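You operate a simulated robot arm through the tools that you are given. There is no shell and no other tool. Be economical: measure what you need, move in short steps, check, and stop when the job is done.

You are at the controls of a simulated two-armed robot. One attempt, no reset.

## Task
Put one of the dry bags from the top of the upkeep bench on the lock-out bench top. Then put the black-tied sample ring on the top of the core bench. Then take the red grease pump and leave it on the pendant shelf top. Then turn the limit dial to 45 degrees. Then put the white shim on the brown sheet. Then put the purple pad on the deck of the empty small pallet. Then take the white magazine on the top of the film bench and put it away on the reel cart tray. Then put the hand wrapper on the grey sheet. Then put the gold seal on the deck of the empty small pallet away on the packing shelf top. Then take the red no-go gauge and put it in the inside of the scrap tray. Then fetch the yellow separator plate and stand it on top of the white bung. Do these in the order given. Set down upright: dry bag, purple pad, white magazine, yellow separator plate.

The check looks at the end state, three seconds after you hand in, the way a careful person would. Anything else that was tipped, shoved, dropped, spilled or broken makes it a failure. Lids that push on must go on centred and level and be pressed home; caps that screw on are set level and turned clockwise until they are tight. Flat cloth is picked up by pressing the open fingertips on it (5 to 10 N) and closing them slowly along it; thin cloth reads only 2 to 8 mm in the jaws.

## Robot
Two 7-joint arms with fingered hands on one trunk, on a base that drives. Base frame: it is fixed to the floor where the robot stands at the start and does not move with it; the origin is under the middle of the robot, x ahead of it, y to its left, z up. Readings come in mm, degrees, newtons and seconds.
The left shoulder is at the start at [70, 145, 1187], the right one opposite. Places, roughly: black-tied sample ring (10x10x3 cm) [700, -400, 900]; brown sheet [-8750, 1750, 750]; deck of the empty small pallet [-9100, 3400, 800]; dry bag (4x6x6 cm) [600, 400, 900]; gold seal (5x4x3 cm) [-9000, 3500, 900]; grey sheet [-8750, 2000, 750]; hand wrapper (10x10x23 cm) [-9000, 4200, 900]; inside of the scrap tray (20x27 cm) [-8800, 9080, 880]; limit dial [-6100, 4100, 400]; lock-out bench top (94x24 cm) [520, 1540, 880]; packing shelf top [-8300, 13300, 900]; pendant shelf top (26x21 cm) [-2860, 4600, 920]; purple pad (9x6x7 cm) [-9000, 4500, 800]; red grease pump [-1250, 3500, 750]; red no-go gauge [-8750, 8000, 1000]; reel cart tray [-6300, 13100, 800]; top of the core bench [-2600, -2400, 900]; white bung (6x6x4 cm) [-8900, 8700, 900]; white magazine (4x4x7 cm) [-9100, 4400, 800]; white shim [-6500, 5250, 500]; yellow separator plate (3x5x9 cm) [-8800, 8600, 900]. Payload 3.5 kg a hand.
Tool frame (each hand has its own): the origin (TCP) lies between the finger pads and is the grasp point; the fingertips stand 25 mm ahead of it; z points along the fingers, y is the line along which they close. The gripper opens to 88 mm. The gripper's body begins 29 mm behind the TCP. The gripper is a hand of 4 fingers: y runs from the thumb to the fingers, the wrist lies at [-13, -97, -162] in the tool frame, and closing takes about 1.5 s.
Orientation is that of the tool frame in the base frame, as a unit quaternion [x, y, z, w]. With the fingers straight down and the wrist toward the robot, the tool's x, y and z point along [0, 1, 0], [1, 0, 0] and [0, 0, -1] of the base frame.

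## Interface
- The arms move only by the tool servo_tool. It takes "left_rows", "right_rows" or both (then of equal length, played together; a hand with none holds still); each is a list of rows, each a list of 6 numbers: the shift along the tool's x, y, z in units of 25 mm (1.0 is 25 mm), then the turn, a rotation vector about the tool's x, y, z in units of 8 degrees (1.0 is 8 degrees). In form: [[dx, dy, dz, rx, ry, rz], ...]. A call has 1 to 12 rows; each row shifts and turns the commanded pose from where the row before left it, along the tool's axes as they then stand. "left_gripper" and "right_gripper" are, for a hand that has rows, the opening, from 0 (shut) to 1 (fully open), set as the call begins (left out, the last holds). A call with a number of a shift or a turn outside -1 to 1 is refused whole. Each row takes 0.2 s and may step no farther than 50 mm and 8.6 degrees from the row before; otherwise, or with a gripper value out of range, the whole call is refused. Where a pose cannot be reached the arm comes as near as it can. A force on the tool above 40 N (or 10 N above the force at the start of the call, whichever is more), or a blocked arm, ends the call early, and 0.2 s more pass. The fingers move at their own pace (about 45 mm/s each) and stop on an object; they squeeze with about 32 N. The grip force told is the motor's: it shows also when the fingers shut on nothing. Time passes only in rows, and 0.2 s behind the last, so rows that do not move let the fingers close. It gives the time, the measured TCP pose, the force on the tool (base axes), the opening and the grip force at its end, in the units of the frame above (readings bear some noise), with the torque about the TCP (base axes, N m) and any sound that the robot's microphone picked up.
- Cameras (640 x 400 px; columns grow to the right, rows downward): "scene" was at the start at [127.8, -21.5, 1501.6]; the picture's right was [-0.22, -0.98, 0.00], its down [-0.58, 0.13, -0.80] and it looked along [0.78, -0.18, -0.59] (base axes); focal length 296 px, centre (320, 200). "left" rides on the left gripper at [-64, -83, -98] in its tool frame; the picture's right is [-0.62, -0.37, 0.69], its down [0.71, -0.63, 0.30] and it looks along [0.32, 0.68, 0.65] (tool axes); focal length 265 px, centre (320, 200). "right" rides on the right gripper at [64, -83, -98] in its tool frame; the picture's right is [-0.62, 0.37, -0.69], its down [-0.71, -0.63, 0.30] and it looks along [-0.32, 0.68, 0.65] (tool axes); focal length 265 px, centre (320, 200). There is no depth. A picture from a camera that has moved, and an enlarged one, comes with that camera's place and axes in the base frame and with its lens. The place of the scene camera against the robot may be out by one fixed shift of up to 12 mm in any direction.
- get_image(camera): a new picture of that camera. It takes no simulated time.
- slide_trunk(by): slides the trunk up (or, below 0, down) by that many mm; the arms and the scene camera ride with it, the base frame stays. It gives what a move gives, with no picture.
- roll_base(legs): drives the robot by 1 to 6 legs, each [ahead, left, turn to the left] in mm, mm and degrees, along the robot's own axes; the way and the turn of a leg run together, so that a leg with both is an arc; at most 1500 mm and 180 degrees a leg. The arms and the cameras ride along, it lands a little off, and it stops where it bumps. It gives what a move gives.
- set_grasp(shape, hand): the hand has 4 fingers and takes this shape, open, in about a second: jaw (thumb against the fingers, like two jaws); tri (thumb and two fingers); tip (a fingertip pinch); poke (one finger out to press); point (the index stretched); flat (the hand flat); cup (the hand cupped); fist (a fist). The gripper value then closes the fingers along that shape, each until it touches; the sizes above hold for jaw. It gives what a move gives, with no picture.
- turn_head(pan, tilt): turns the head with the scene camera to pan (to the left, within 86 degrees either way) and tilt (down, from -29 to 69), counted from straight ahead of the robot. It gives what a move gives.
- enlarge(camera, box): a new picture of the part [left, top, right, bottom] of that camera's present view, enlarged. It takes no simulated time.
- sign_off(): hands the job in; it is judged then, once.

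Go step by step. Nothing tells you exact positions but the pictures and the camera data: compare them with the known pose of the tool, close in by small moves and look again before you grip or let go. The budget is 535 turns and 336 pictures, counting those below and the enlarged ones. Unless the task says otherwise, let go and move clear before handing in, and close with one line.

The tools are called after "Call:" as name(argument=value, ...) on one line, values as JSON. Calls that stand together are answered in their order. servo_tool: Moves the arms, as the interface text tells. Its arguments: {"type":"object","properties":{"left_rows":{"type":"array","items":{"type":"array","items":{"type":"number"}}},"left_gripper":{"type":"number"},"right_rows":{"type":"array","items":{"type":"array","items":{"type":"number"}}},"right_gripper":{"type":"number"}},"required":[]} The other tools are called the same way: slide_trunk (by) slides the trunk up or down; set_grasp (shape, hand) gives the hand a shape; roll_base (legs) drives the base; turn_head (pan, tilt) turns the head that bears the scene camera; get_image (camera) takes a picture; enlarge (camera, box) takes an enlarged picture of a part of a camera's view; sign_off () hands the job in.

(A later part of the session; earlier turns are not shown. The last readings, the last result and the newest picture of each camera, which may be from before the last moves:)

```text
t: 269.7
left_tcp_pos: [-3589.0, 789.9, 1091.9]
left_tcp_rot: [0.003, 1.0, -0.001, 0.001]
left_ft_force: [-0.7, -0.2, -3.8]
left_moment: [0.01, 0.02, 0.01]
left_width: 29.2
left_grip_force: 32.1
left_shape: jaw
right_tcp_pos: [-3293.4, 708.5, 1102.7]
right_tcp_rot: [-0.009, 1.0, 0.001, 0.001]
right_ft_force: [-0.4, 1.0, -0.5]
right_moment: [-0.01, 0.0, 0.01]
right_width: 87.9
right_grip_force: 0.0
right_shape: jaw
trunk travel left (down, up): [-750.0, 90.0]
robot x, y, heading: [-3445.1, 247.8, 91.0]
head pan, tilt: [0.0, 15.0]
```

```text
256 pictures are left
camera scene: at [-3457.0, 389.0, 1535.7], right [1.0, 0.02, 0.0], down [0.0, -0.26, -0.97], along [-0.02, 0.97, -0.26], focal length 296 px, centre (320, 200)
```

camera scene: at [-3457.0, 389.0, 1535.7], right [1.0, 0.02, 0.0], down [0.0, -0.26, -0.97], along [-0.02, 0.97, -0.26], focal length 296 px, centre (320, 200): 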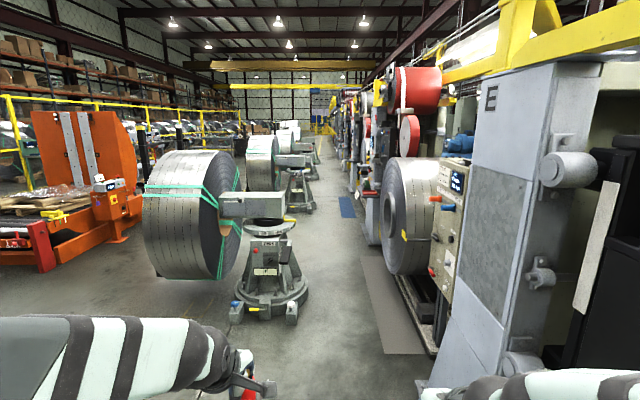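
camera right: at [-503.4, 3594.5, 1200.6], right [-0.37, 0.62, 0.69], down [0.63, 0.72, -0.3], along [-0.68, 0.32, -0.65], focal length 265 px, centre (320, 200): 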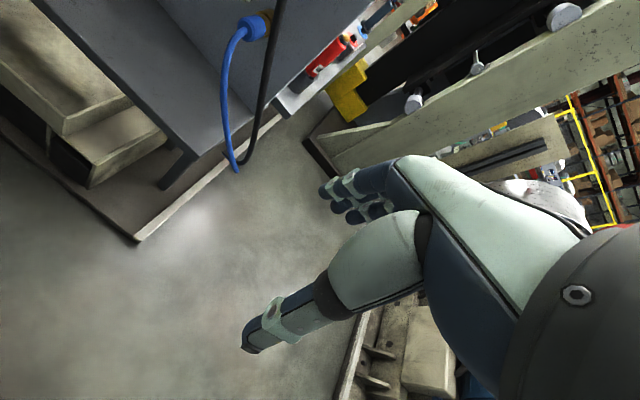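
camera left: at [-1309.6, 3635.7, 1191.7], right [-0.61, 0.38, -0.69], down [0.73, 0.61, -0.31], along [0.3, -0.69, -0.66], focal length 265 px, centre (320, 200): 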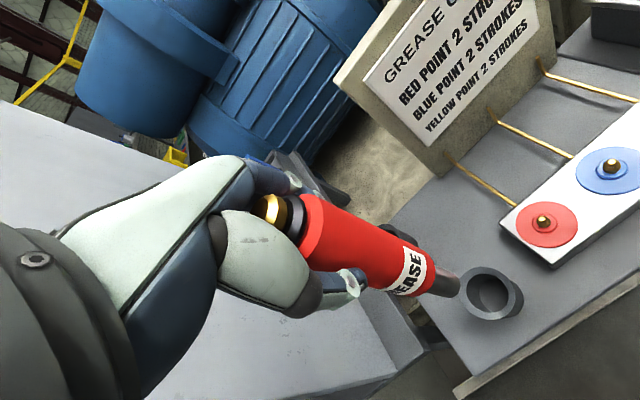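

The decoiler foot reaches x ≈ -3620 and a coil on the right reaches x ≈ -2955, so it's tight. I'll check where my right elbow is.

Call:
turn_head(pan=-55, tilt=35)

Call:
get_image(camera="scene")

```text
t: 271.0
left_tcp_pos: [-3589.0, 790.4, 1092.8]
left_tcp_rot: [0.003, 1.0, -0.001, 0.002]
left_ft_force: [0.2, -0.6, -4.0]
left_moment: [0.01, 0.01, -0.01]
left_width: 29.1
left_grip_force: 31.8
left_shape: jaw
right_tcp_pos: [-3292.7, 708.8, 1103.4]
right_tcp_rot: [-0.01, 1.0, 0.0, 0.001]
right_ft_force: [0.9, -0.5, 0.4]
right_moment: [-0.05, 0.04, 0.01]
right_width: 87.6
right_grip_force: 0.0
right_shape: jaw
trunk travel left (down, up): [-750.0, 90.0]
robot x, y, heading: [-3444.7, 245.1, 90.7]
head pan, tilt: [-55.0, 35.0]
```

```text
255 pictures are left
camera scene: at [-3384.3, 347.4, 1503.8], right [0.59, -0.81, 0.0], down [-0.46, -0.34, -0.82], along [0.66, 0.48, -0.57], focal length 296 px, centre (320, 200)
```

scene: 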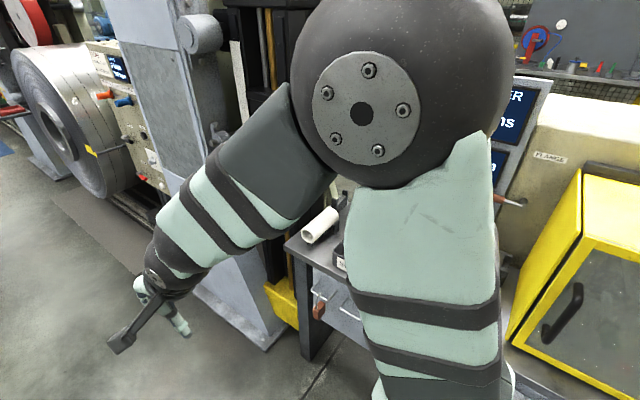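

My elbows are raised and narrow (about 310 mm to each side). I'll shift right to x ≈ -3290 and advance in checked steps.

Call:
roll_base(legs=[[0, -155, -1], [1300, 0, 0]])

Call:
turn_head(pan=0, tilt=25)

Call:
get_image(camera="scene")

```text
t: 278.6
left_tcp_pos: [-3457.7, 2103.1, 1093.4]
left_tcp_rot: [-0.003, 1.0, 0.0, 0.001]
left_ft_force: [-0.1, -0.2, -2.8]
left_moment: [0.03, 0.01, 0.0]
left_width: 29.2
left_grip_force: 32.0
left_shape: jaw
right_tcp_pos: [-3159.7, 2025.9, 1103.5]
right_tcp_rot: [-0.015, 1.0, 0.001, 0.001]
right_ft_force: [-0.1, -0.5, 0.1]
right_moment: [0.01, -0.02, 0.01]
right_width: 87.5
right_grip_force: 0.1
right_shape: jaw
trunk travel left (down, up): [-750.0, 90.0]
robot x, y, heading: [-3307.6, 1566.8, 91.5]
head pan, tilt: [-55.0, 35.0]
```

```text
t: 279.8
left_tcp_pos: [-3455.7, 2104.1, 1092.4]
left_tcp_rot: [-0.003, 1.0, -0.001, 0.002]
left_ft_force: [-1.4, -0.3, -4.1]
left_moment: [-0.02, -0.04, 0.01]
left_width: 29.1
left_grip_force: 31.7
left_shape: jaw
right_tcp_pos: [-3158.3, 2026.4, 1102.9]
right_tcp_rot: [-0.016, 1.0, -0.001, 0.001]
right_ft_force: [0.0, -1.0, 0.2]
right_moment: [0.0, 0.0, -0.01]
right_width: 87.5
right_grip_force: 0.1
right_shape: jaw
trunk travel left (down, up): [-750.0, 90.0]
robot x, y, heading: [-3308.4, 1566.3, 91.6]
head pan, tilt: [0.0, 25.0]
```

```text
254 pictures are left
camera scene: at [-3319.8, 1703.4, 1519.5], right [1.0, 0.03, 0.0], down [0.01, -0.42, -0.91], along [-0.02, 0.91, -0.42], focal length 296 px, centre (320, 200)
```

scene: 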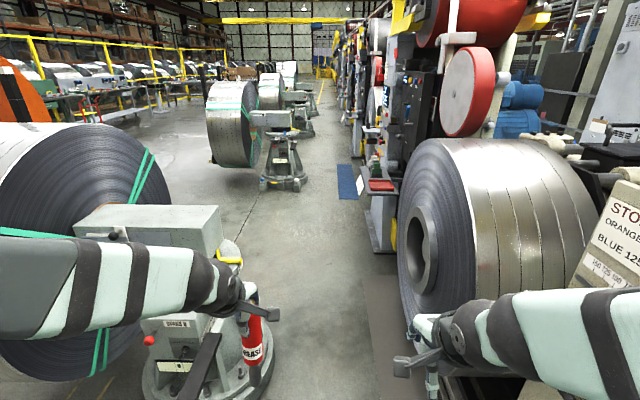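

Clearance is about 35 mm on each side near x = -3300. I'll correct the heading and go in short legs.

Call:
roll_base(legs=[[0, -5, -1.7], [500, 0, 0]])

```text
t: 283.1
left_tcp_pos: [-3431.9, 2612.9, 1093.2]
left_tcp_rot: [0.014, 1.0, -0.002, 0.001]
left_ft_force: [-0.6, -0.6, -4.8]
left_moment: [-0.02, 0.0, 0.01]
left_width: 29.2
left_grip_force: 32.0
left_shape: jaw
right_tcp_pos: [-3138.3, 2526.4, 1102.6]
right_tcp_rot: [0.002, 1.0, 0.0, 0.0]
right_ft_force: [0.4, -0.3, 0.5]
right_moment: [0.0, 0.01, -0.01]
right_width: 87.5
right_grip_force: 0.0
right_shape: jaw
trunk travel left (down, up): [-750.0, 90.0]
robot x, y, heading: [-3300.9, 2068.9, 89.6]
head pan, tilt: [0.0, 25.0]
```

Call:
roll_base(legs=[[500, 4, 0.4]])

```text
t: 286.1
left_tcp_pos: [-3425.8, 3125.7, 1093.7]
left_tcp_rot: [0.018, 1.0, -0.001, 0.002]
left_ft_force: [-0.3, -0.4, -4.1]
left_moment: [0.02, 0.01, -0.02]
left_width: 29.2
left_grip_force: 31.9
left_shape: jaw
right_tcp_pos: [-3132.5, 3035.1, 1103.9]
right_tcp_rot: [0.005, 1.0, -0.001, 0.001]
right_ft_force: [1.0, -0.7, -0.2]
right_moment: [-0.02, -0.03, 0.0]
right_width: 87.8
right_grip_force: 0.0
right_shape: jaw
trunk travel left (down, up): [-750.0, 90.0]
robot x, y, heading: [-3296.7, 2578.4, 89.5]
head pan, tilt: [0.0, 25.0]
```

Call:
roll_base(legs=[[600, 8, 0.4], [500, 0, 0]])

Call:
turn_head(pan=-40, tilt=25)

Call:
get_image(camera="scene")

```text
t: 292.0
left_tcp_pos: [-3432.5, 4213.7, 1092.6]
left_tcp_rot: [0.015, 1.0, -0.001, 0.002]
left_ft_force: [-0.1, 0.8, -3.5]
left_moment: [-0.01, 0.03, -0.02]
left_width: 29.2
left_grip_force: 32.3
left_shape: jaw
right_tcp_pos: [-3140.4, 4124.9, 1103.5]
right_tcp_rot: [0.002, 1.0, 0.0, 0.0]
right_ft_force: [-0.8, 0.0, -0.8]
right_moment: [0.0, 0.04, -0.02]
right_width: 87.6
right_grip_force: 0.1
right_shape: jaw
trunk travel left (down, up): [-750.0, 90.0]
robot x, y, heading: [-3306.6, 3672.3, 89.6]
head pan, tilt: [0.0, 25.0]
```

```text
t: 293.1
left_tcp_pos: [-3431.4, 4214.5, 1092.5]
left_tcp_rot: [0.015, 1.0, -0.003, 0.002]
left_ft_force: [-0.7, -0.5, -4.6]
left_moment: [-0.02, 0.0, -0.01]
left_width: 29.1
left_grip_force: 32.7
left_shape: jaw
right_tcp_pos: [-3139.4, 4124.9, 1102.5]
right_tcp_rot: [0.003, 1.0, 0.0, 0.001]
right_ft_force: [0.7, -0.5, -0.2]
right_moment: [-0.01, 0.0, 0.02]
right_width: 87.8
right_grip_force: 0.1
right_shape: jaw
trunk travel left (down, up): [-750.0, 90.0]
robot x, y, heading: [-3303.1, 3667.8, 89.7]
head pan, tilt: [-40.0, 25.0]
```

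```text
253 pictures are left
camera scene: at [-3251.9, 3786.8, 1519.6], right [0.76, -0.65, 0.0], down [-0.27, -0.32, -0.91], along [0.59, 0.69, -0.42], focal length 296 px, centre (320, 200)
```

scene: 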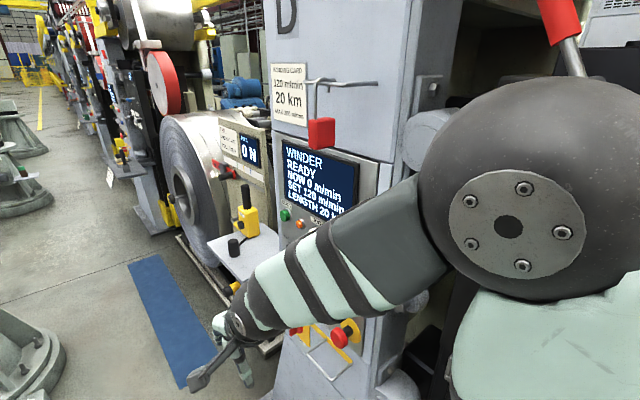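

The shelf is at x ≈ -2985…-2770, y ≈ 4468…4740, with the pendant at its far-left corner; the front right part is free. I'll position west of it and turn to face it.

Call:
roll_base(legs=[[400, 0, 0], [350, 350, 0], [0, 0, -89.7]])

Call:
turn_head(pan=10, tilt=35)

Call:
get_image(camera="scene")

```text
t: 302.0
left_tcp_pos: [-3101.3, 4530.9, 1092.6]
left_tcp_rot: [0.725, 0.688, -0.002, -0.001]
left_ft_force: [-0.9, 0.0, -3.9]
left_moment: [0.02, 0.02, 0.0]
left_width: 29.0
left_grip_force: 32.1
left_shape: jaw
right_tcp_pos: [-3197.3, 4239.4, 1102.6]
right_tcp_rot: [0.716, 0.698, 0.0, 0.0]
right_ft_force: [-0.3, 0.3, 0.3]
right_moment: [0.0, -0.03, 0.02]
right_width: 87.5
right_grip_force: 0.1
right_shape: jaw
trunk travel left (down, up): [-750.0, 90.0]
robot x, y, heading: [-3651.8, 4415.0, -1.7]
head pan, tilt: [-40.0, 25.0]
```

```text
t: 303.2
left_tcp_pos: [-3102.0, 4531.0, 1091.4]
left_tcp_rot: [0.725, 0.689, -0.002, 0.0]
left_ft_force: [-0.9, 0.1, -4.1]
left_moment: [0.01, -0.01, 0.0]
left_width: 29.1
left_grip_force: 31.9
left_shape: jaw
right_tcp_pos: [-3197.9, 4238.9, 1103.3]
right_tcp_rot: [0.717, 0.697, -0.001, 0.0]
right_ft_force: [0.5, -0.4, -0.2]
right_moment: [-0.03, 0.01, -0.04]
right_width: 87.8
right_grip_force: 0.0
right_shape: jaw
trunk travel left (down, up): [-750.0, 90.0]
robot x, y, heading: [-3653.6, 4410.6, -1.4]
head pan, tilt: [10.0, 35.0]
```

```text
252 pictures are left
camera scene: at [-3521.0, 4423.8, 1503.7], right [0.14, -0.99, 0.0], down [-0.57, -0.08, -0.82], along [0.81, 0.12, -0.57], focal length 296 px, centre (320, 200)
```

scene: 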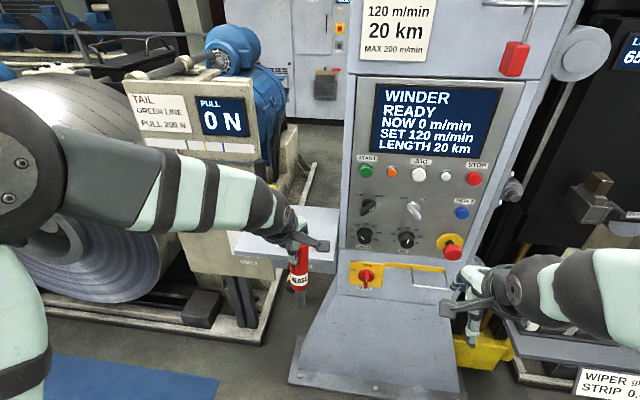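

The pump's bottom (z ≈ 903) is below the shelf top, so I'll raise the trunk 80 mm before moving ahead, and check.

Call:
slide_trunk(by=85)

Call:
get_image(camera="scene")

Call:
get_image(camera="left")

```text
t: 304.4
left_tcp_pos: [-3101.6, 4531.8, 1176.7]
left_tcp_rot: [0.725, 0.688, -0.001, 0.0]
left_ft_force: [-0.4, 0.2, -4.3]
left_moment: [0.07, 0.03, 0.02]
left_width: 28.9
left_grip_force: 32.0
left_shape: jaw
right_tcp_pos: [-3198.0, 4239.5, 1188.3]
right_tcp_rot: [0.717, 0.697, -0.001, 0.001]
right_ft_force: [-0.7, 0.0, -0.3]
right_moment: [0.02, -0.01, -0.01]
right_width: 87.5
right_grip_force: 0.1
right_shape: jaw
trunk travel left (down, up): [-835.0, 5.0]
robot x, y, heading: [-3652.5, 4413.8, -1.7]
head pan, tilt: [10.0, 35.0]
```

```text
251 pictures are left
camera scene: at [-3520.9, 4423.9, 1588.7], right [0.14, -0.99, 0.0], down [-0.57, -0.08, -0.82], along [0.81, 0.12, -0.57], focal length 296 px, centre (320, 200)
```

scene: 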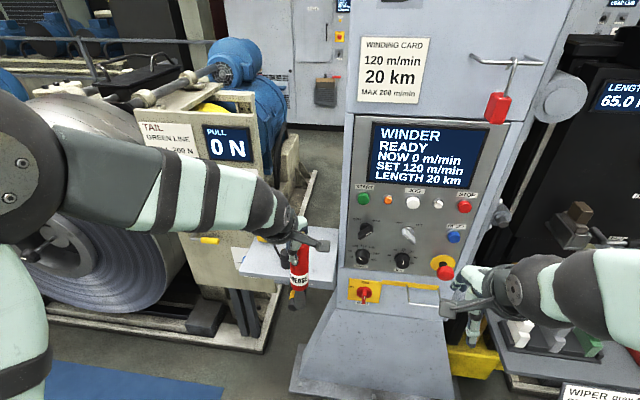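

```text
250 pictures are left
camera left: at [-3187.3, 4472.0, 1275.6], right [-0.4, -0.6, -0.69], down [-0.59, 0.75, -0.3], along [0.7, 0.29, -0.66], focal length 265 px, centre (320, 200)
```

left: 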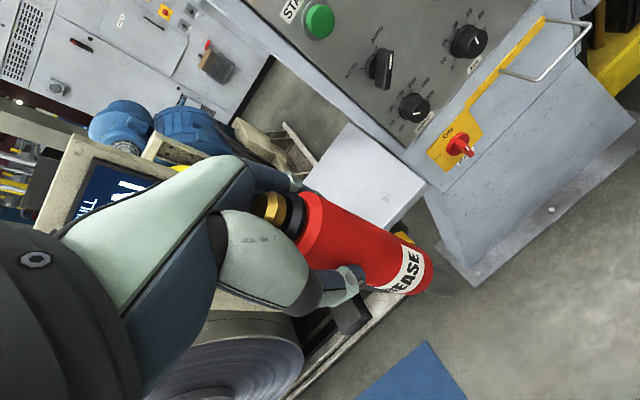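

The right hand would run into the winder panel, so I'll pull it back 200 mm and yaw the left hand 37 degrees to keep its camera off the pillar. Then look.

Call:
servo_tool(right_rows=[[0, -1, 0, 0, 0, 0], [0, -1, 0, 0, 0, 0], [0, -1, 0, 0, 0, 0], [0, -1, 0, 0, 0, 0], [0, -1, 0, 0, 0, 0], [0, -1, 0, 0, 0, 0], [0, -1, 0, 0, 0, 0], [0, -0.5, 0, 0, 0, 0]], left_rows=[[0, 0, 0, 0, 0, 0.58], [0, 0, 0, 0, 0, 0.58], [0, 0, 0, 0, 0, 0.58], [0, 0, 0, 0, 0, 0.58], [0, 0, 0, 0, 0, 0.58], [0, 0, 0, 0, 0, 0.58], [0, 0, 0, 0, 0, 0.58], [0, 0, 0, 0, 0, 0.58]])

Call:
get_image(camera="scene")

Call:
get_image(camera="left")

```text
t: 306.2
left_tcp_pos: [-3101.5, 4532.4, 1176.5]
left_tcp_rot: [0.907, 0.421, -0.003, 0.001]
left_ft_force: [0.1, 0.8, -4.2]
left_moment: [0.04, 0.0, 0.0]
left_width: 28.7
left_grip_force: 31.7
left_shape: jaw
right_tcp_pos: [-3290.9, 4262.2, 1228.2]
right_tcp_rot: [0.718, 0.696, -0.001, 0.0]
right_ft_force: [0.2, 0.8, 0.4]
right_moment: [0.03, 0.01, 0.02]
right_width: 87.5
right_grip_force: 0.0
right_shape: jaw
right hand out of reach, approached as far as the arm can: row 3, 4, 5, 6, 7, 8
trunk travel left (down, up): [-835.0, 5.0]
robot x, y, heading: [-3651.4, 4415.9, -1.9]
head pan, tilt: [10.0, 35.0]
```

```text
249 pictures are left
camera scene: at [-3520.7, 4424.3, 1588.7], right [0.14, -0.99, 0.0], down [-0.57, -0.08, -0.82], along [0.81, 0.12, -0.57], focal length 296 px, centre (320, 200)
```

scene: 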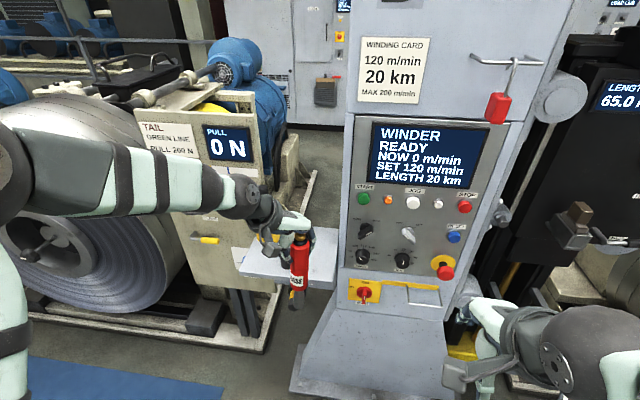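

```text
248 pictures are left
camera left: at [-3205.6, 4537.1, 1275.3], right [-0.68, -0.24, -0.69], down [-0.02, 0.95, -0.31], along [0.73, -0.2, -0.66], focal length 265 px, centre (320, 200)
```

left: 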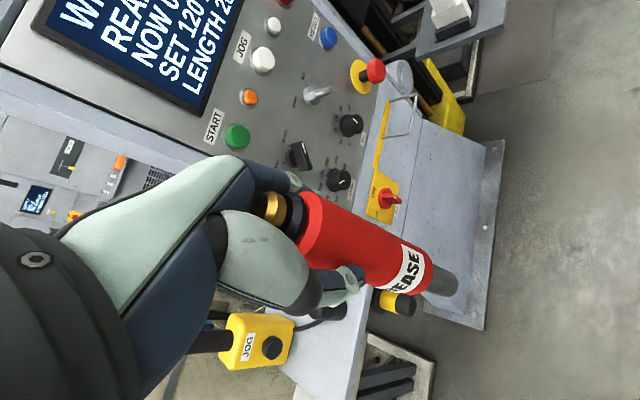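

The shelf's front right is free; the black knob sits at about [-2920, 4616]. I'll drive 205 mm ahead with a slight left turn.

Call:
roll_base(legs=[[205, 5, 1.5]])

Call:
get_image(camera="scene")

Call:
get_image(camera="left")

```text
t: 307.8
left_tcp_pos: [-2901.7, 4545.8, 1179.0]
left_tcp_rot: [0.902, 0.432, -0.001, 0.001]
left_ft_force: [-0.6, -0.4, -3.9]
left_moment: [0.02, -0.04, 0.05]
left_width: 29.0
left_grip_force: 32.1
left_shape: jaw
right_tcp_pos: [-3083.7, 4272.1, 1230.3]
right_tcp_rot: [0.708, 0.706, 0.0, 0.001]
right_ft_force: [0.2, -0.2, -0.3]
right_moment: [-0.01, 0.01, 0.03]
right_width: 87.6
right_grip_force: 0.0
right_shape: jaw
trunk travel left (down, up): [-835.0, 5.0]
robot x, y, heading: [-3445.8, 4414.1, -0.2]
head pan, tilt: [10.0, 35.0]
```

```text
247 pictures are left
camera scene: at [-3319.7, 4428.2, 1589.3], right [0.17, -0.99, 0.0], down [-0.56, -0.1, -0.82], along [0.81, 0.14, -0.57], focal length 296 px, centre (320, 200)
```

scene: 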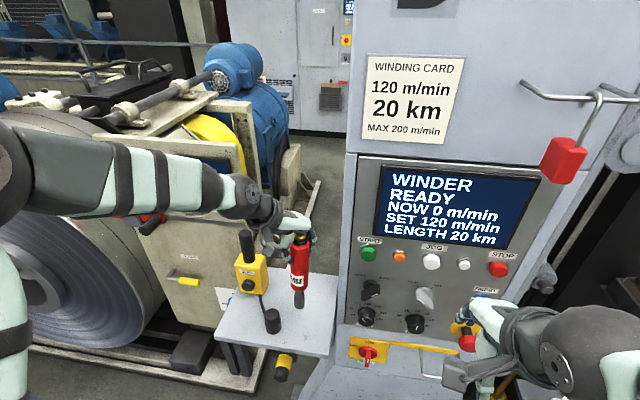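

```text
246 pictures are left
camera left: at [-3006.2, 4548.3, 1277.3], right [-0.68, -0.26, -0.69], down [-0.04, 0.95, -0.31], along [0.74, -0.18, -0.65], focal length 265 px, centre (320, 200)
```

left: 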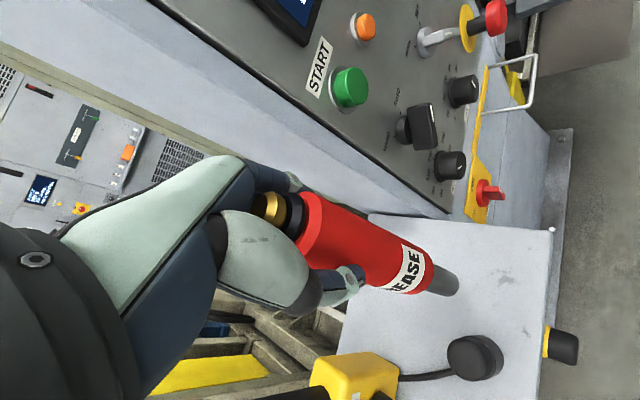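

The pump hangs over a free part of the shelf. I'll lower 50 mm, then in small steps.

Call:
servo_tool(left_rows=[[0, 0.15, 0.5, 0, 0, 0], [0, 0.15, 0.5, 0, 0, 0], [0, 0, 0.5, 0, 0, 0], [0, 0, 0.4, 0, 0, 0], [0, 0, 0, 0, 0, 0]])

Call:
enlarge(camera="scene", box=[200, 200, 380, 380])

Call:
get_image(camera="left")

```text
t: 309.0
left_tcp_pos: [-2893.7, 4541.6, 1129.8]
left_tcp_rot: [0.902, 0.432, -0.003, 0.001]
left_ft_force: [0.2, 0.5, -5.2]
left_moment: [0.01, -0.06, -0.02]
left_width: 28.8
left_grip_force: 32.4
left_shape: jaw
right_tcp_pos: [-3080.1, 4272.1, 1229.2]
right_tcp_rot: [0.708, 0.706, -0.001, 0.001]
right_ft_force: [0.5, -0.8, 0.5]
right_moment: [0.0, 0.01, -0.01]
right_width: 87.7
right_grip_force: 0.1
right_shape: jaw
trunk travel left (down, up): [-835.0, 5.0]
robot x, y, heading: [-3445.0, 4415.2, -0.4]
head pan, tilt: [10.0, 35.0]
```

```text
2.22 times, centred on (290, 290) of scene
camera zoom: at [-3315.5, 4428.2, 1588.8], right [0.17, -0.99, 0.0], down [-0.57, -0.1, -0.82], along [0.81, 0.14, -0.57], focal length 658 px, centre (387, 0)
```

zoom: 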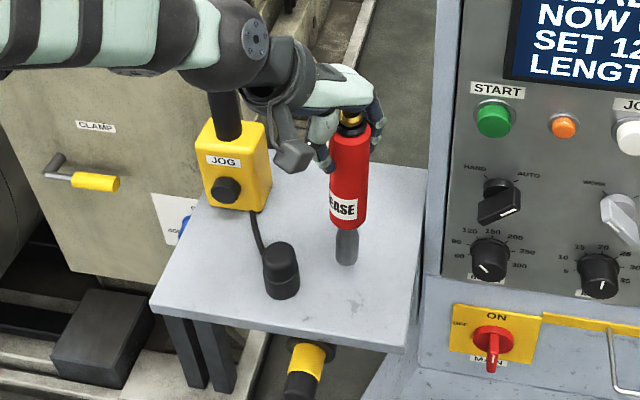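

```text
244 pictures are left
camera left: at [-2997.2, 4544.0, 1227.6], right [-0.68, -0.26, -0.69], down [-0.04, 0.95, -0.31], along [0.73, -0.18, -0.66], focal length 265 px, centre (320, 200)
```

left: 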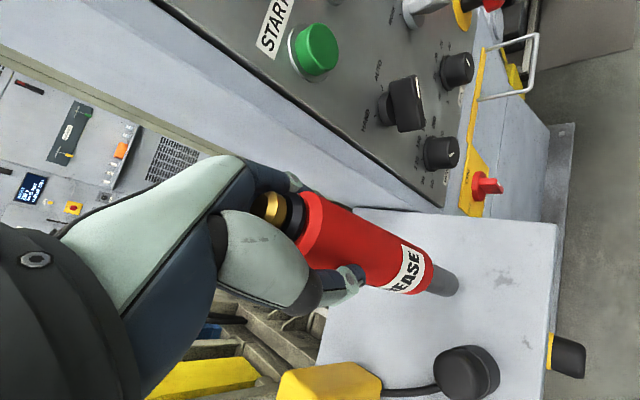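

Call:
enlarge(camera="left", box=[360, 220, 520, 320])

Call:
servo_tool(left_rows=[[0, 0, 0.12, 0, 0, 0], [0, 0, 0.12, 0, 0, 0], [0, 0, 0, 0, 0, 0]])

```text
4.00 times, centred on (440, 270) of left
camera zoom: at [-2997.2, 4544.0, 1227.6], right [-0.68, -0.26, -0.69], down [-0.04, 0.95, -0.31], along [0.73, -0.18, -0.66], focal length 1062 px, centre (-160, -80)
```

zoom: 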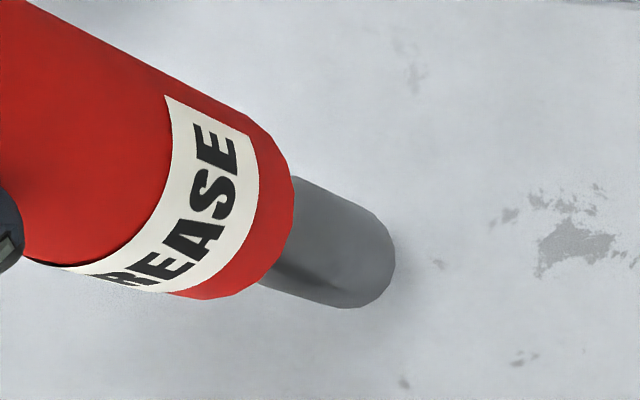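

```text
t: 309.8
left_tcp_pos: [-2893.1, 4541.4, 1122.8]
left_tcp_rot: [0.902, 0.432, -0.003, 0.001]
left_ft_force: [-0.4, -1.4, -4.1]
left_moment: [0.03, -0.01, -0.01]
left_width: 28.9
left_grip_force: 32.2
left_shape: jaw
right_tcp_pos: [-3081.5, 4272.5, 1228.7]
right_tcp_rot: [0.709, 0.706, -0.001, 0.0]
right_ft_force: [0.3, 0.7, 0.4]
right_moment: [-0.01, 0.02, -0.01]
right_width: 87.4
right_grip_force: 0.0
right_shape: jaw
trunk travel left (down, up): [-835.0, 5.0]
robot x, y, heading: [-3445.1, 4418.3, -0.3]
head pan, tilt: [10.0, 35.0]
```

The stub has a flat bottom. I'll continue down in small steps until contact.

Call:
servo_tool(left_rows=[[0, 0, 0.1, 0, 0, 0], [0, 0, 0.1, 0, 0, 0], [0, 0, 0.1, 0, 0, 0], [0, 0, 0, 0, 0, 0]])

```text
t: 310.8
left_tcp_pos: [-2893.0, 4540.0, 1115.8]
left_tcp_rot: [0.902, 0.433, -0.003, 0.002]
left_ft_force: [-0.1, -1.3, -3.6]
left_moment: [0.02, 0.01, 0.0]
left_width: 29.3
left_grip_force: 32.1
left_shape: jaw
right_tcp_pos: [-3080.5, 4272.7, 1227.9]
right_tcp_rot: [0.708, 0.706, -0.001, 0.0]
right_ft_force: [0.9, 0.6, 0.6]
right_moment: [0.02, 0.02, -0.03]
right_width: 87.5
right_grip_force: 0.0
right_shape: jaw
trunk travel left (down, up): [-835.0, 5.0]
robot x, y, heading: [-3444.7, 4412.9, -0.4]
head pan, tilt: [10.0, 35.0]
```

Call:
servo_tool(left_rows=[[0, 0, 0.1, 0, 0, 0], [0, 0, 0.1, 0, 0, 0], [0, 0, 0, 0, 0, 0]])

Call:
enlarge(camera="scene", box=[200, 200, 380, 380])

```text
t: 311.6
left_tcp_pos: [-2892.2, 4539.9, 1111.9]
left_tcp_rot: [0.902, 0.432, -0.002, 0.001]
left_ft_force: [-0.2, 0.9, -3.8]
left_moment: [0.02, 0.04, 0.0]
left_width: 29.0
left_grip_force: 31.9
left_shape: jaw
right_tcp_pos: [-3080.6, 4272.0, 1229.3]
right_tcp_rot: [0.708, 0.706, -0.001, 0.0]
right_ft_force: [0.4, -0.4, 0.2]
right_moment: [0.01, 0.0, 0.01]
right_width: 87.9
right_grip_force: 0.0
right_shape: jaw
trunk travel left (down, up): [-835.0, 5.0]
robot x, y, heading: [-3446.8, 4416.3, -0.3]
head pan, tilt: [10.0, 35.0]
```

```text
2.22 times, centred on (290, 290) of scene
camera zoom: at [-3314.6, 4428.4, 1588.7], right [0.17, -0.99, 0.0], down [-0.57, -0.1, -0.82], along [0.81, 0.14, -0.57], focal length 658 px, centre (387, 0)
```

zoom: 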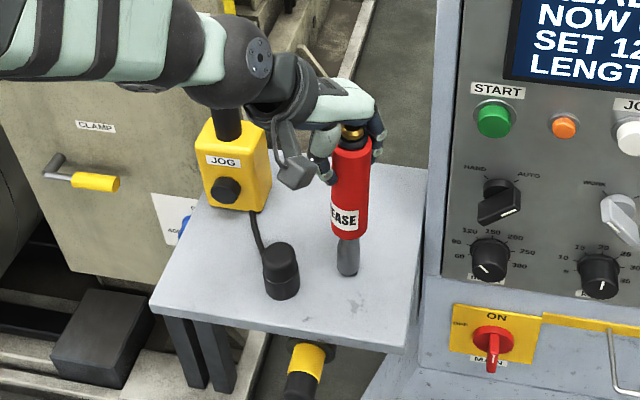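

Call:
servo_tool(left_rows=[[0, 0, 0.1, 0, 0, 0], [0, 0, 0.1, 0, 0, 0], [0, 0, 0.1, 0, 0, 0]])

```text
t: 312.4
left_tcp_pos: [-2890.4, 4542.5, 1104.5]
left_tcp_rot: [0.902, 0.432, -0.002, 0.001]
left_ft_force: [0.1, -0.4, -4.6]
left_moment: [0.05, -0.03, -0.01]
left_width: 29.0
left_grip_force: 31.8
left_shape: jaw
right_tcp_pos: [-3079.6, 4273.2, 1229.3]
right_tcp_rot: [0.708, 0.706, -0.001, 0.0]
right_ft_force: [-0.2, -0.2, 0.0]
right_moment: [0.01, 0.02, 0.0]
right_width: 87.6
right_grip_force: 0.0
right_shape: jaw
trunk travel left (down, up): [-835.0, 5.0]
robot x, y, heading: [-3446.8, 4416.2, -0.1]
head pan, tilt: [10.0, 35.0]
```

Call:
servo_tool(left_rows=[[0, 0, 0.1, 0, 0, 0], [0, 0, 0.1, 0, 0, 0], [0, 0, 0.1, 0, 0, 0]])

Call:
enlarge(camera="left", box=[360, 220, 520, 320])

```text
t: 313.2
left_tcp_pos: [-2894.4, 4539.1, 1101.9]
left_tcp_rot: [0.902, 0.432, 0.002, 0.004]
left_ft_force: [1.4, 1.8, 19.8]
left_moment: [-0.03, -0.19, 0.0]
left_width: 30.5
left_grip_force: 32.2
left_shape: jaw
right_tcp_pos: [-3085.1, 4271.9, 1230.1]
right_tcp_rot: [0.708, 0.706, -0.001, 0.001]
right_ft_force: [0.4, 0.0, 0.4]
right_moment: [0.0, 0.01, 0.0]
right_width: 87.5
right_grip_force: 0.0
right_shape: jaw
trunk travel left (down, up): [-835.0, 5.0]
robot x, y, heading: [-3445.8, 4413.8, -0.2]
head pan, tilt: [10.0, 35.0]
```

```text
4.00 times, centred on (440, 270) of left
camera zoom: at [-2999.4, 4542.5, 1199.0], right [-0.67, -0.26, -0.7], down [-0.04, 0.95, -0.31], along [0.74, -0.18, -0.65], focal length 1062 px, centre (-160, -80)
```

zoom: 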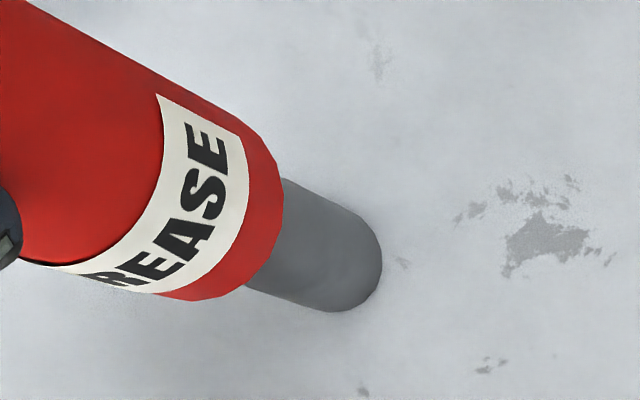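

The pump stands on the shelf. I'll relieve the pressure 3 mm and open gently.

Call:
servo_tool(left_rows=[[0, 0, -0.14, 0, 0, 0], [0, 0, 0, 0, 0, 0], [0, 0, 0, 0, 0, 0]])

Call:
servo_tool(left_rows=[[0, 0, 0, 0, 0, 0], [0, 0, 0, 0, 0, 0]], left_gripper=0.45)

Call:
servo_tool(left_rows=[[0, 0, 0, 0, 0, 0], [0, 0, 0, 0, 0, 0], [0, 0, 0, 0, 0, 0]], left_gripper=0.9)

Call:
get_image(camera="left")

```text
t: 314.0
left_tcp_pos: [-2896.0, 4539.4, 1101.3]
left_tcp_rot: [0.902, 0.431, -0.001, 0.001]
left_ft_force: [0.8, 0.8, 18.2]
left_moment: [-0.09, -0.19, -0.02]
left_width: 30.4
left_grip_force: 31.9
left_shape: jaw
right_tcp_pos: [-3083.1, 4273.2, 1230.0]
right_tcp_rot: [0.709, 0.706, 0.0, 0.002]
right_ft_force: [0.1, 0.5, -0.3]
right_moment: [-0.03, 0.01, 0.0]
right_width: 87.8
right_grip_force: 0.0
right_shape: jaw
trunk travel left (down, up): [-835.0, 5.0]
robot x, y, heading: [-3442.6, 4412.0, -0.2]
head pan, tilt: [10.0, 35.0]
```

```text
t: 314.6
left_tcp_pos: [-2894.2, 4542.1, 1097.5]
left_tcp_rot: [0.902, 0.432, -0.006, -0.002]
left_ft_force: [0.3, 0.9, -0.2]
left_moment: [0.0, 0.0, 0.0]
left_width: 39.5
left_grip_force: 0.1
left_shape: jaw
right_tcp_pos: [-3079.2, 4273.0, 1228.7]
right_tcp_rot: [0.708, 0.706, -0.002, 0.0]
right_ft_force: [0.3, -0.8, 0.2]
right_moment: [-0.02, 0.03, 0.0]
right_width: 87.8
right_grip_force: 0.0
right_shape: jaw
trunk travel left (down, up): [-835.0, 5.0]
robot x, y, heading: [-3444.7, 4417.4, -0.2]
head pan, tilt: [10.0, 35.0]
```

```text
t: 315.4
left_tcp_pos: [-2894.0, 4540.9, 1099.7]
left_tcp_rot: [0.902, 0.432, -0.002, 0.001]
left_ft_force: [0.7, 0.3, -0.4]
left_moment: [-0.01, 0.01, 0.01]
left_width: 78.8
left_grip_force: 0.1
left_shape: jaw
right_tcp_pos: [-3082.5, 4272.9, 1229.1]
right_tcp_rot: [0.708, 0.706, 0.001, 0.001]
right_ft_force: [-0.2, -0.7, 0.7]
right_moment: [0.0, 0.01, 0.01]
right_width: 87.5
right_grip_force: 0.2
right_shape: jaw
trunk travel left (down, up): [-835.0, 5.0]
robot x, y, heading: [-3444.9, 4417.5, -0.4]
head pan, tilt: [10.0, 35.0]
```

```text
240 pictures are left
camera left: at [-2997.7, 4543.0, 1198.6], right [-0.68, -0.26, -0.69], down [-0.04, 0.95, -0.31], along [0.73, -0.18, -0.66], focal length 265 px, centre (320, 200)
```

left: 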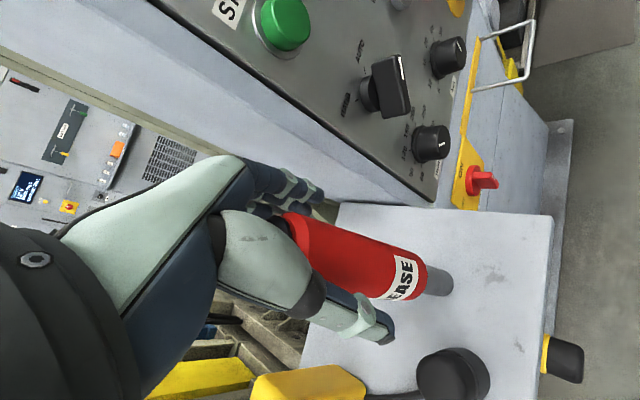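

The pump stands by itself. I'll lift straight up with small steps first.

Call:
servo_tool(left_rows=[[0, 0, -0.4, 0, 0, 0], [0, 0, -0.6, 0, 0, 0], [0, 0, -0.8, 0, 0, 0], [0, 0, -0.8, 0, 0, 0], [0, 0, -0.4, 0, 0, 0], [0, 0, 0, 0, 0, 0]])

Call:
get_image(camera="left")

```text
t: 316.8
left_tcp_pos: [-2893.6, 4541.8, 1173.4]
left_tcp_rot: [0.902, 0.432, -0.002, 0.001]
left_ft_force: [-0.6, -0.3, 0.7]
left_moment: [-0.01, -0.03, 0.02]
left_width: 78.9
left_grip_force: 0.2
left_shape: jaw
right_tcp_pos: [-3081.7, 4274.1, 1229.4]
right_tcp_rot: [0.709, 0.706, -0.001, 0.0]
right_ft_force: [0.4, -0.8, -0.1]
right_moment: [0.01, -0.01, -0.01]
right_width: 87.3
right_grip_force: 0.1
right_shape: jaw
trunk travel left (down, up): [-835.0, 5.0]
robot x, y, heading: [-3445.9, 4415.6, -0.3]
head pan, tilt: [10.0, 35.0]
```

```text
239 pictures are left
camera left: at [-2997.4, 4543.0, 1272.5], right [-0.68, -0.26, -0.69], down [-0.04, 0.95, -0.31], along [0.73, -0.18, -0.66], focal length 265 px, centre (320, 200)
```

left: 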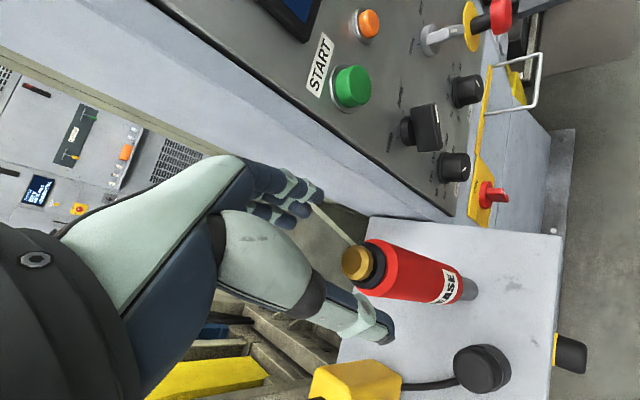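

Task 3 done: the pump stands on the pendant shelf. I'll rise a bit more, back off and turn west toward the limit dial.

Call:
servo_tool(left_rows=[[0, 0, -0.8, 0, 0, 0], [0, 0, -0.4, 0, 0, 0], [0, 0, 0, 0, 0, 0]])

Call:
roll_base(legs=[[-300, 0, 0], [0, 0, 90], [0, 0, 90]])

Call:
turn_head(pan=0, tilt=20)

Call:
get_image(camera="scene")

```text
t: 317.6
left_tcp_pos: [-2891.2, 4540.7, 1204.2]
left_tcp_rot: [0.902, 0.433, -0.002, 0.002]
left_ft_force: [0.0, -0.6, -0.1]
left_moment: [-0.02, -0.01, 0.01]
left_width: 79.1
left_grip_force: 0.1
left_shape: jaw
right_tcp_pos: [-3081.1, 4272.9, 1228.9]
right_tcp_rot: [0.708, 0.706, -0.001, 0.0]
right_ft_force: [-0.1, -0.6, 0.3]
right_moment: [0.01, 0.01, -0.02]
right_width: 87.5
right_grip_force: 0.0
right_shape: jaw
trunk travel left (down, up): [-835.0, 5.0]
robot x, y, heading: [-3443.6, 4415.6, -0.4]
head pan, tilt: [10.0, 35.0]
```

```text
t: 327.3
left_tcp_pos: [-4304.9, 4307.3, 1203.5]
left_tcp_rot: [-0.422, 0.906, 0.0, 0.003]
left_ft_force: [-0.7, 0.2, 0.4]
left_moment: [-0.04, 0.0, -0.01]
left_width: 78.9
left_grip_force: 0.1
left_shape: jaw
right_tcp_pos: [-4110.8, 4570.4, 1228.3]
right_tcp_rot: [-0.697, 0.717, 0.001, 0.001]
right_ft_force: [0.9, -0.4, 0.4]
right_moment: [-0.01, 0.0, -0.01]
right_width: 87.9
right_grip_force: 0.0
right_shape: jaw
trunk travel left (down, up): [-835.0, 5.0]
robot x, y, heading: [-3750.5, 4422.2, 178.5]
head pan, tilt: [10.0, 35.0]
```

```text
t: 328.0
left_tcp_pos: [-4305.3, 4305.9, 1204.4]
left_tcp_rot: [-0.422, 0.906, 0.0, 0.003]
left_ft_force: [-0.5, 1.2, 0.1]
left_moment: [0.04, 0.02, 0.02]
left_width: 79.3
left_grip_force: 0.1
left_shape: jaw
right_tcp_pos: [-4110.2, 4570.5, 1228.5]
right_tcp_rot: [-0.698, 0.716, 0.0, 0.001]
right_ft_force: [0.5, 0.2, 0.9]
right_moment: [0.01, 0.0, -0.01]
right_width: 87.6
right_grip_force: 0.1
right_shape: jaw
trunk travel left (down, up): [-835.0, 5.0]
robot x, y, heading: [-3752.3, 4419.5, 178.3]
head pan, tilt: [0.0, 20.0]
```

```text
238 pictures are left
camera scene: at [-3901.4, 4420.0, 1612.6], right [0.03, 1.0, 0.0], down [0.34, -0.01, -0.94], along [-0.94, 0.03, -0.34], focal length 296 px, centre (320, 200)
```

scene: 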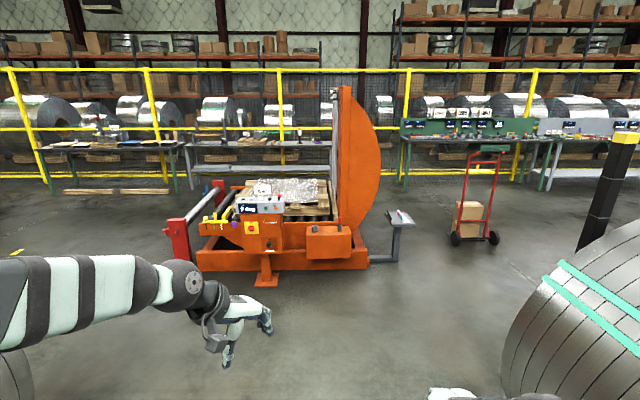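

The orange coil tilter is ahead; the limit dial should be on its near side. I'll drive closer and look.

Call:
roll_base(legs=[[1300, 250, 1.7]])

Call:
turn_head(pan=0, tilt=35)

Call:
get_image(camera="scene")

```text
t: 334.6
left_tcp_pos: [-5581.5, 4075.6, 1204.5]
left_tcp_rot: [-0.426, 0.904, 0.001, 0.002]
left_ft_force: [0.3, -0.4, -0.1]
left_moment: [0.01, 0.02, -0.02]
left_width: 79.1
left_grip_force: 0.0
left_shape: jaw
right_tcp_pos: [-5389.6, 4342.0, 1230.0]
right_tcp_rot: [-0.702, 0.712, 0.001, 0.001]
right_ft_force: [0.5, -0.3, 0.1]
right_moment: [0.0, 0.0, 0.02]
right_width: 87.6
right_grip_force: 0.1
right_shape: jaw
trunk travel left (down, up): [-835.0, 5.0]
robot x, y, heading: [-5024.4, 4198.2, 179.0]
head pan, tilt: [0.0, 20.0]
```

```text
t: 335.3
left_tcp_pos: [-5582.4, 4074.8, 1204.0]
left_tcp_rot: [-0.427, 0.904, 0.001, 0.003]
left_ft_force: [-0.2, 0.1, 0.6]
left_moment: [0.01, -0.02, 0.01]
left_width: 78.9
left_grip_force: 0.0
left_shape: jaw
right_tcp_pos: [-5389.2, 4343.7, 1229.0]
right_tcp_rot: [-0.702, 0.712, 0.0, 0.0]
right_ft_force: [0.0, 0.8, 0.0]
right_moment: [0.01, -0.02, 0.03]
right_width: 87.8
right_grip_force: 0.1
right_shape: jaw
trunk travel left (down, up): [-835.0, 5.0]
robot x, y, heading: [-5027.7, 4195.4, 179.1]
head pan, tilt: [0.0, 35.0]
```

```text
237 pictures are left
camera scene: at [-5174.3, 4194.2, 1588.9], right [0.02, 1.0, 0.0], down [0.57, -0.01, -0.82], along [-0.82, 0.01, -0.57], focal length 296 px, centre (320, 200)
```

scene: 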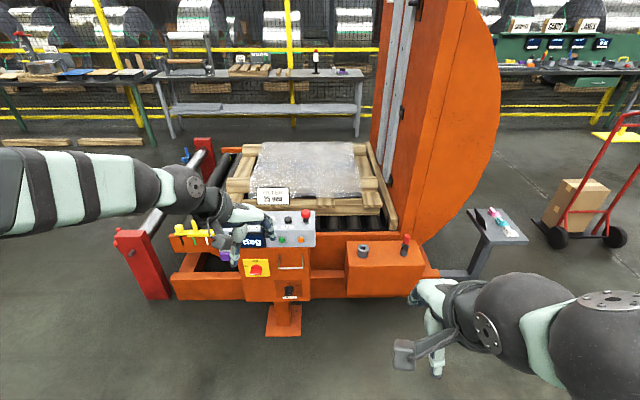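

Call:
enlarge(camera="scene", box=[220, 200, 340, 310])

Call:
enlarge(camera="scene", box=[330, 190, 540, 310])

```text
3.64 times, centred on (280, 255) of scene
camera zoom: at [-5174.3, 4194.2, 1588.9], right [0.02, 1.0, 0.0], down [0.57, -0.01, -0.82], along [-0.82, 0.01, -0.57], focal length 1077 px, centre (466, 0)
```

zoom: 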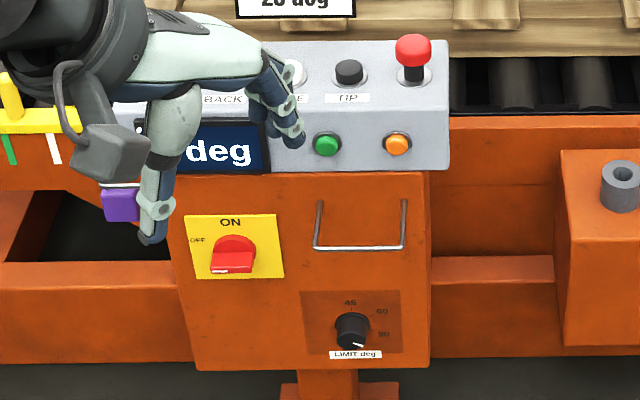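

```text
3.05 times, centred on (435, 250) of scene
camera zoom: at [-5174.3, 4194.2, 1588.9], right [0.02, 1.0, 0.0], down [0.57, -0.01, -0.82], along [-0.82, 0.01, -0.57], focal length 903 px, centre (-30, 48)
```

zoom: 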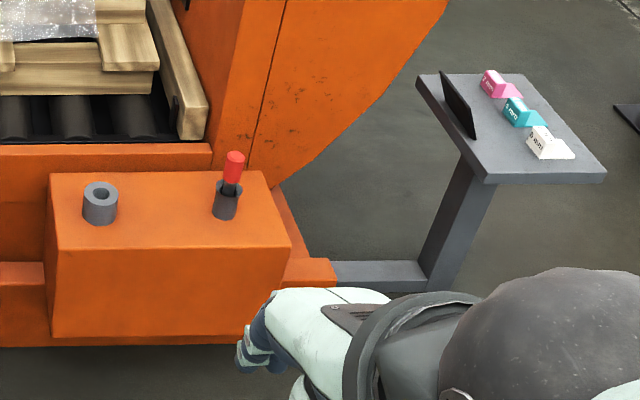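

The "LIMIT deg" knob is on the orange console at about [-6113, 4051, 400]; 45 is at its top, and the pointer now points to the lower right. I'll lower the trunk here, away from the machine, and look again.

Call:
slide_trunk(by=-740)

Call:
turn_head(pan=8, tilt=20)

Call:
get_image(camera="scene")

```text
refused: -740 is not a number from -400 to 400
```

```text
t: 336.1
left_tcp_pos: [-5582.8, 4076.1, 1203.8]
left_tcp_rot: [-0.428, 0.904, 0.0, 0.002]
left_ft_force: [-0.7, -0.2, -0.3]
left_moment: [0.01, 0.0, -0.03]
left_width: 79.2
left_grip_force: 0.0
left_shape: jaw
right_tcp_pos: [-5389.0, 4341.7, 1228.5]
right_tcp_rot: [-0.702, 0.712, 0.0, 0.0]
right_ft_force: [-0.2, -0.4, 0.0]
right_moment: [0.0, -0.01, -0.05]
right_width: 87.8
right_grip_force: 0.1
right_shape: jaw
trunk travel left (down, up): [-835.0, 5.0]
robot x, y, heading: [-5025.9, 4196.7, 178.6]
head pan, tilt: [8.0, 20.0]
```

```text
234 pictures are left
camera scene: at [-5178.5, 4181.3, 1612.6], right [-0.12, 0.99, 0.0], down [0.34, 0.04, -0.94], along [-0.93, -0.11, -0.34], focal length 296 px, centre (320, 200)
```

scene: 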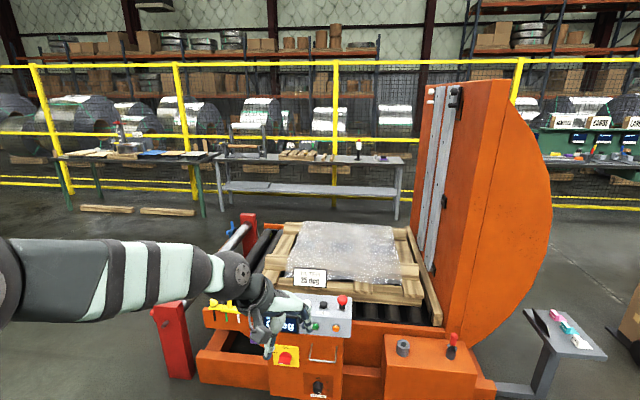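

Trunk moves are limited to 400 per call; I'll lower it in two steps and look.

Call:
slide_trunk(by=-370)

Call:
slide_trunk(by=-340)

Call:
enlarge(camera="scene", box=[200, 100, 420, 240])

```text
t: 339.7
left_tcp_pos: [-5582.5, 4074.9, 833.8]
left_tcp_rot: [-0.428, 0.904, 0.001, 0.002]
left_ft_force: [-0.6, 0.2, 0.6]
left_moment: [0.0, 0.02, -0.06]
left_width: 79.0
left_grip_force: 0.1
left_shape: jaw
right_tcp_pos: [-5390.9, 4341.3, 859.8]
right_tcp_rot: [-0.702, 0.712, 0.0, 0.001]
right_ft_force: [0.3, 0.5, -0.3]
right_moment: [-0.01, 0.05, 0.0]
right_width: 87.7
right_grip_force: 0.1
right_shape: jaw
trunk travel left (down, up): [-465.0, 375.0]
robot x, y, heading: [-5029.9, 4194.5, 178.8]
head pan, tilt: [8.0, 20.0]
```

```text
t: 343.0
left_tcp_pos: [-5582.7, 4075.2, 493.7]
left_tcp_rot: [-0.428, 0.904, 0.001, 0.003]
left_ft_force: [0.3, -0.2, 0.1]
left_moment: [0.02, -0.03, -0.02]
left_width: 79.0
left_grip_force: 0.1
left_shape: jaw
right_tcp_pos: [-5390.3, 4341.5, 518.5]
right_tcp_rot: [-0.702, 0.712, 0.001, 0.0]
right_ft_force: [0.3, 0.3, 0.5]
right_moment: [0.04, 0.0, 0.0]
right_width: 87.5
right_grip_force: 0.2
right_shape: jaw
trunk travel left (down, up): [-125.0, 715.0]
robot x, y, heading: [-5027.5, 4194.1, 179.0]
head pan, tilt: [8.0, 20.0]
```

```text
2.86 times, centred on (310, 170) of scene
camera zoom: at [-5178.3, 4181.3, 902.7], right [-0.12, 0.99, 0.0], down [0.34, 0.04, -0.94], along [-0.93, -0.12, -0.34], focal length 846 px, centre (349, 286)
```

zoom: 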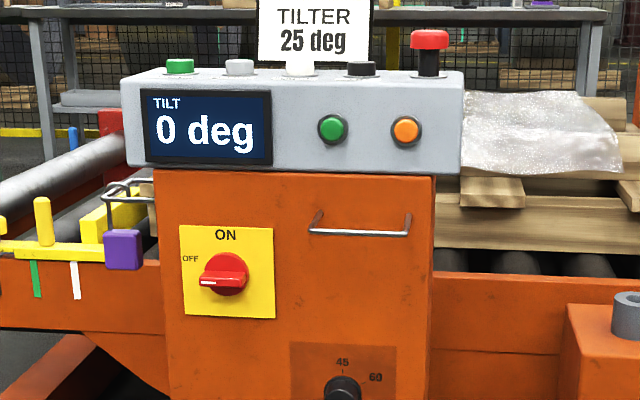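

Call:
enlarge(camera="scene", box=[280, 210, 360, 270])

```text
6.67 times, centred on (320, 240) of scene
camera zoom: at [-5178.3, 4181.3, 902.7], right [-0.12, 0.99, 0.0], down [0.34, 0.04, -0.94], along [-0.93, -0.12, -0.34], focal length 1975 px, centre (320, -67)
```

zoom: 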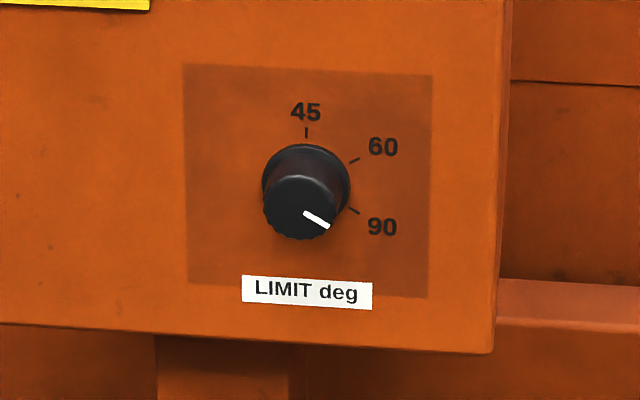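

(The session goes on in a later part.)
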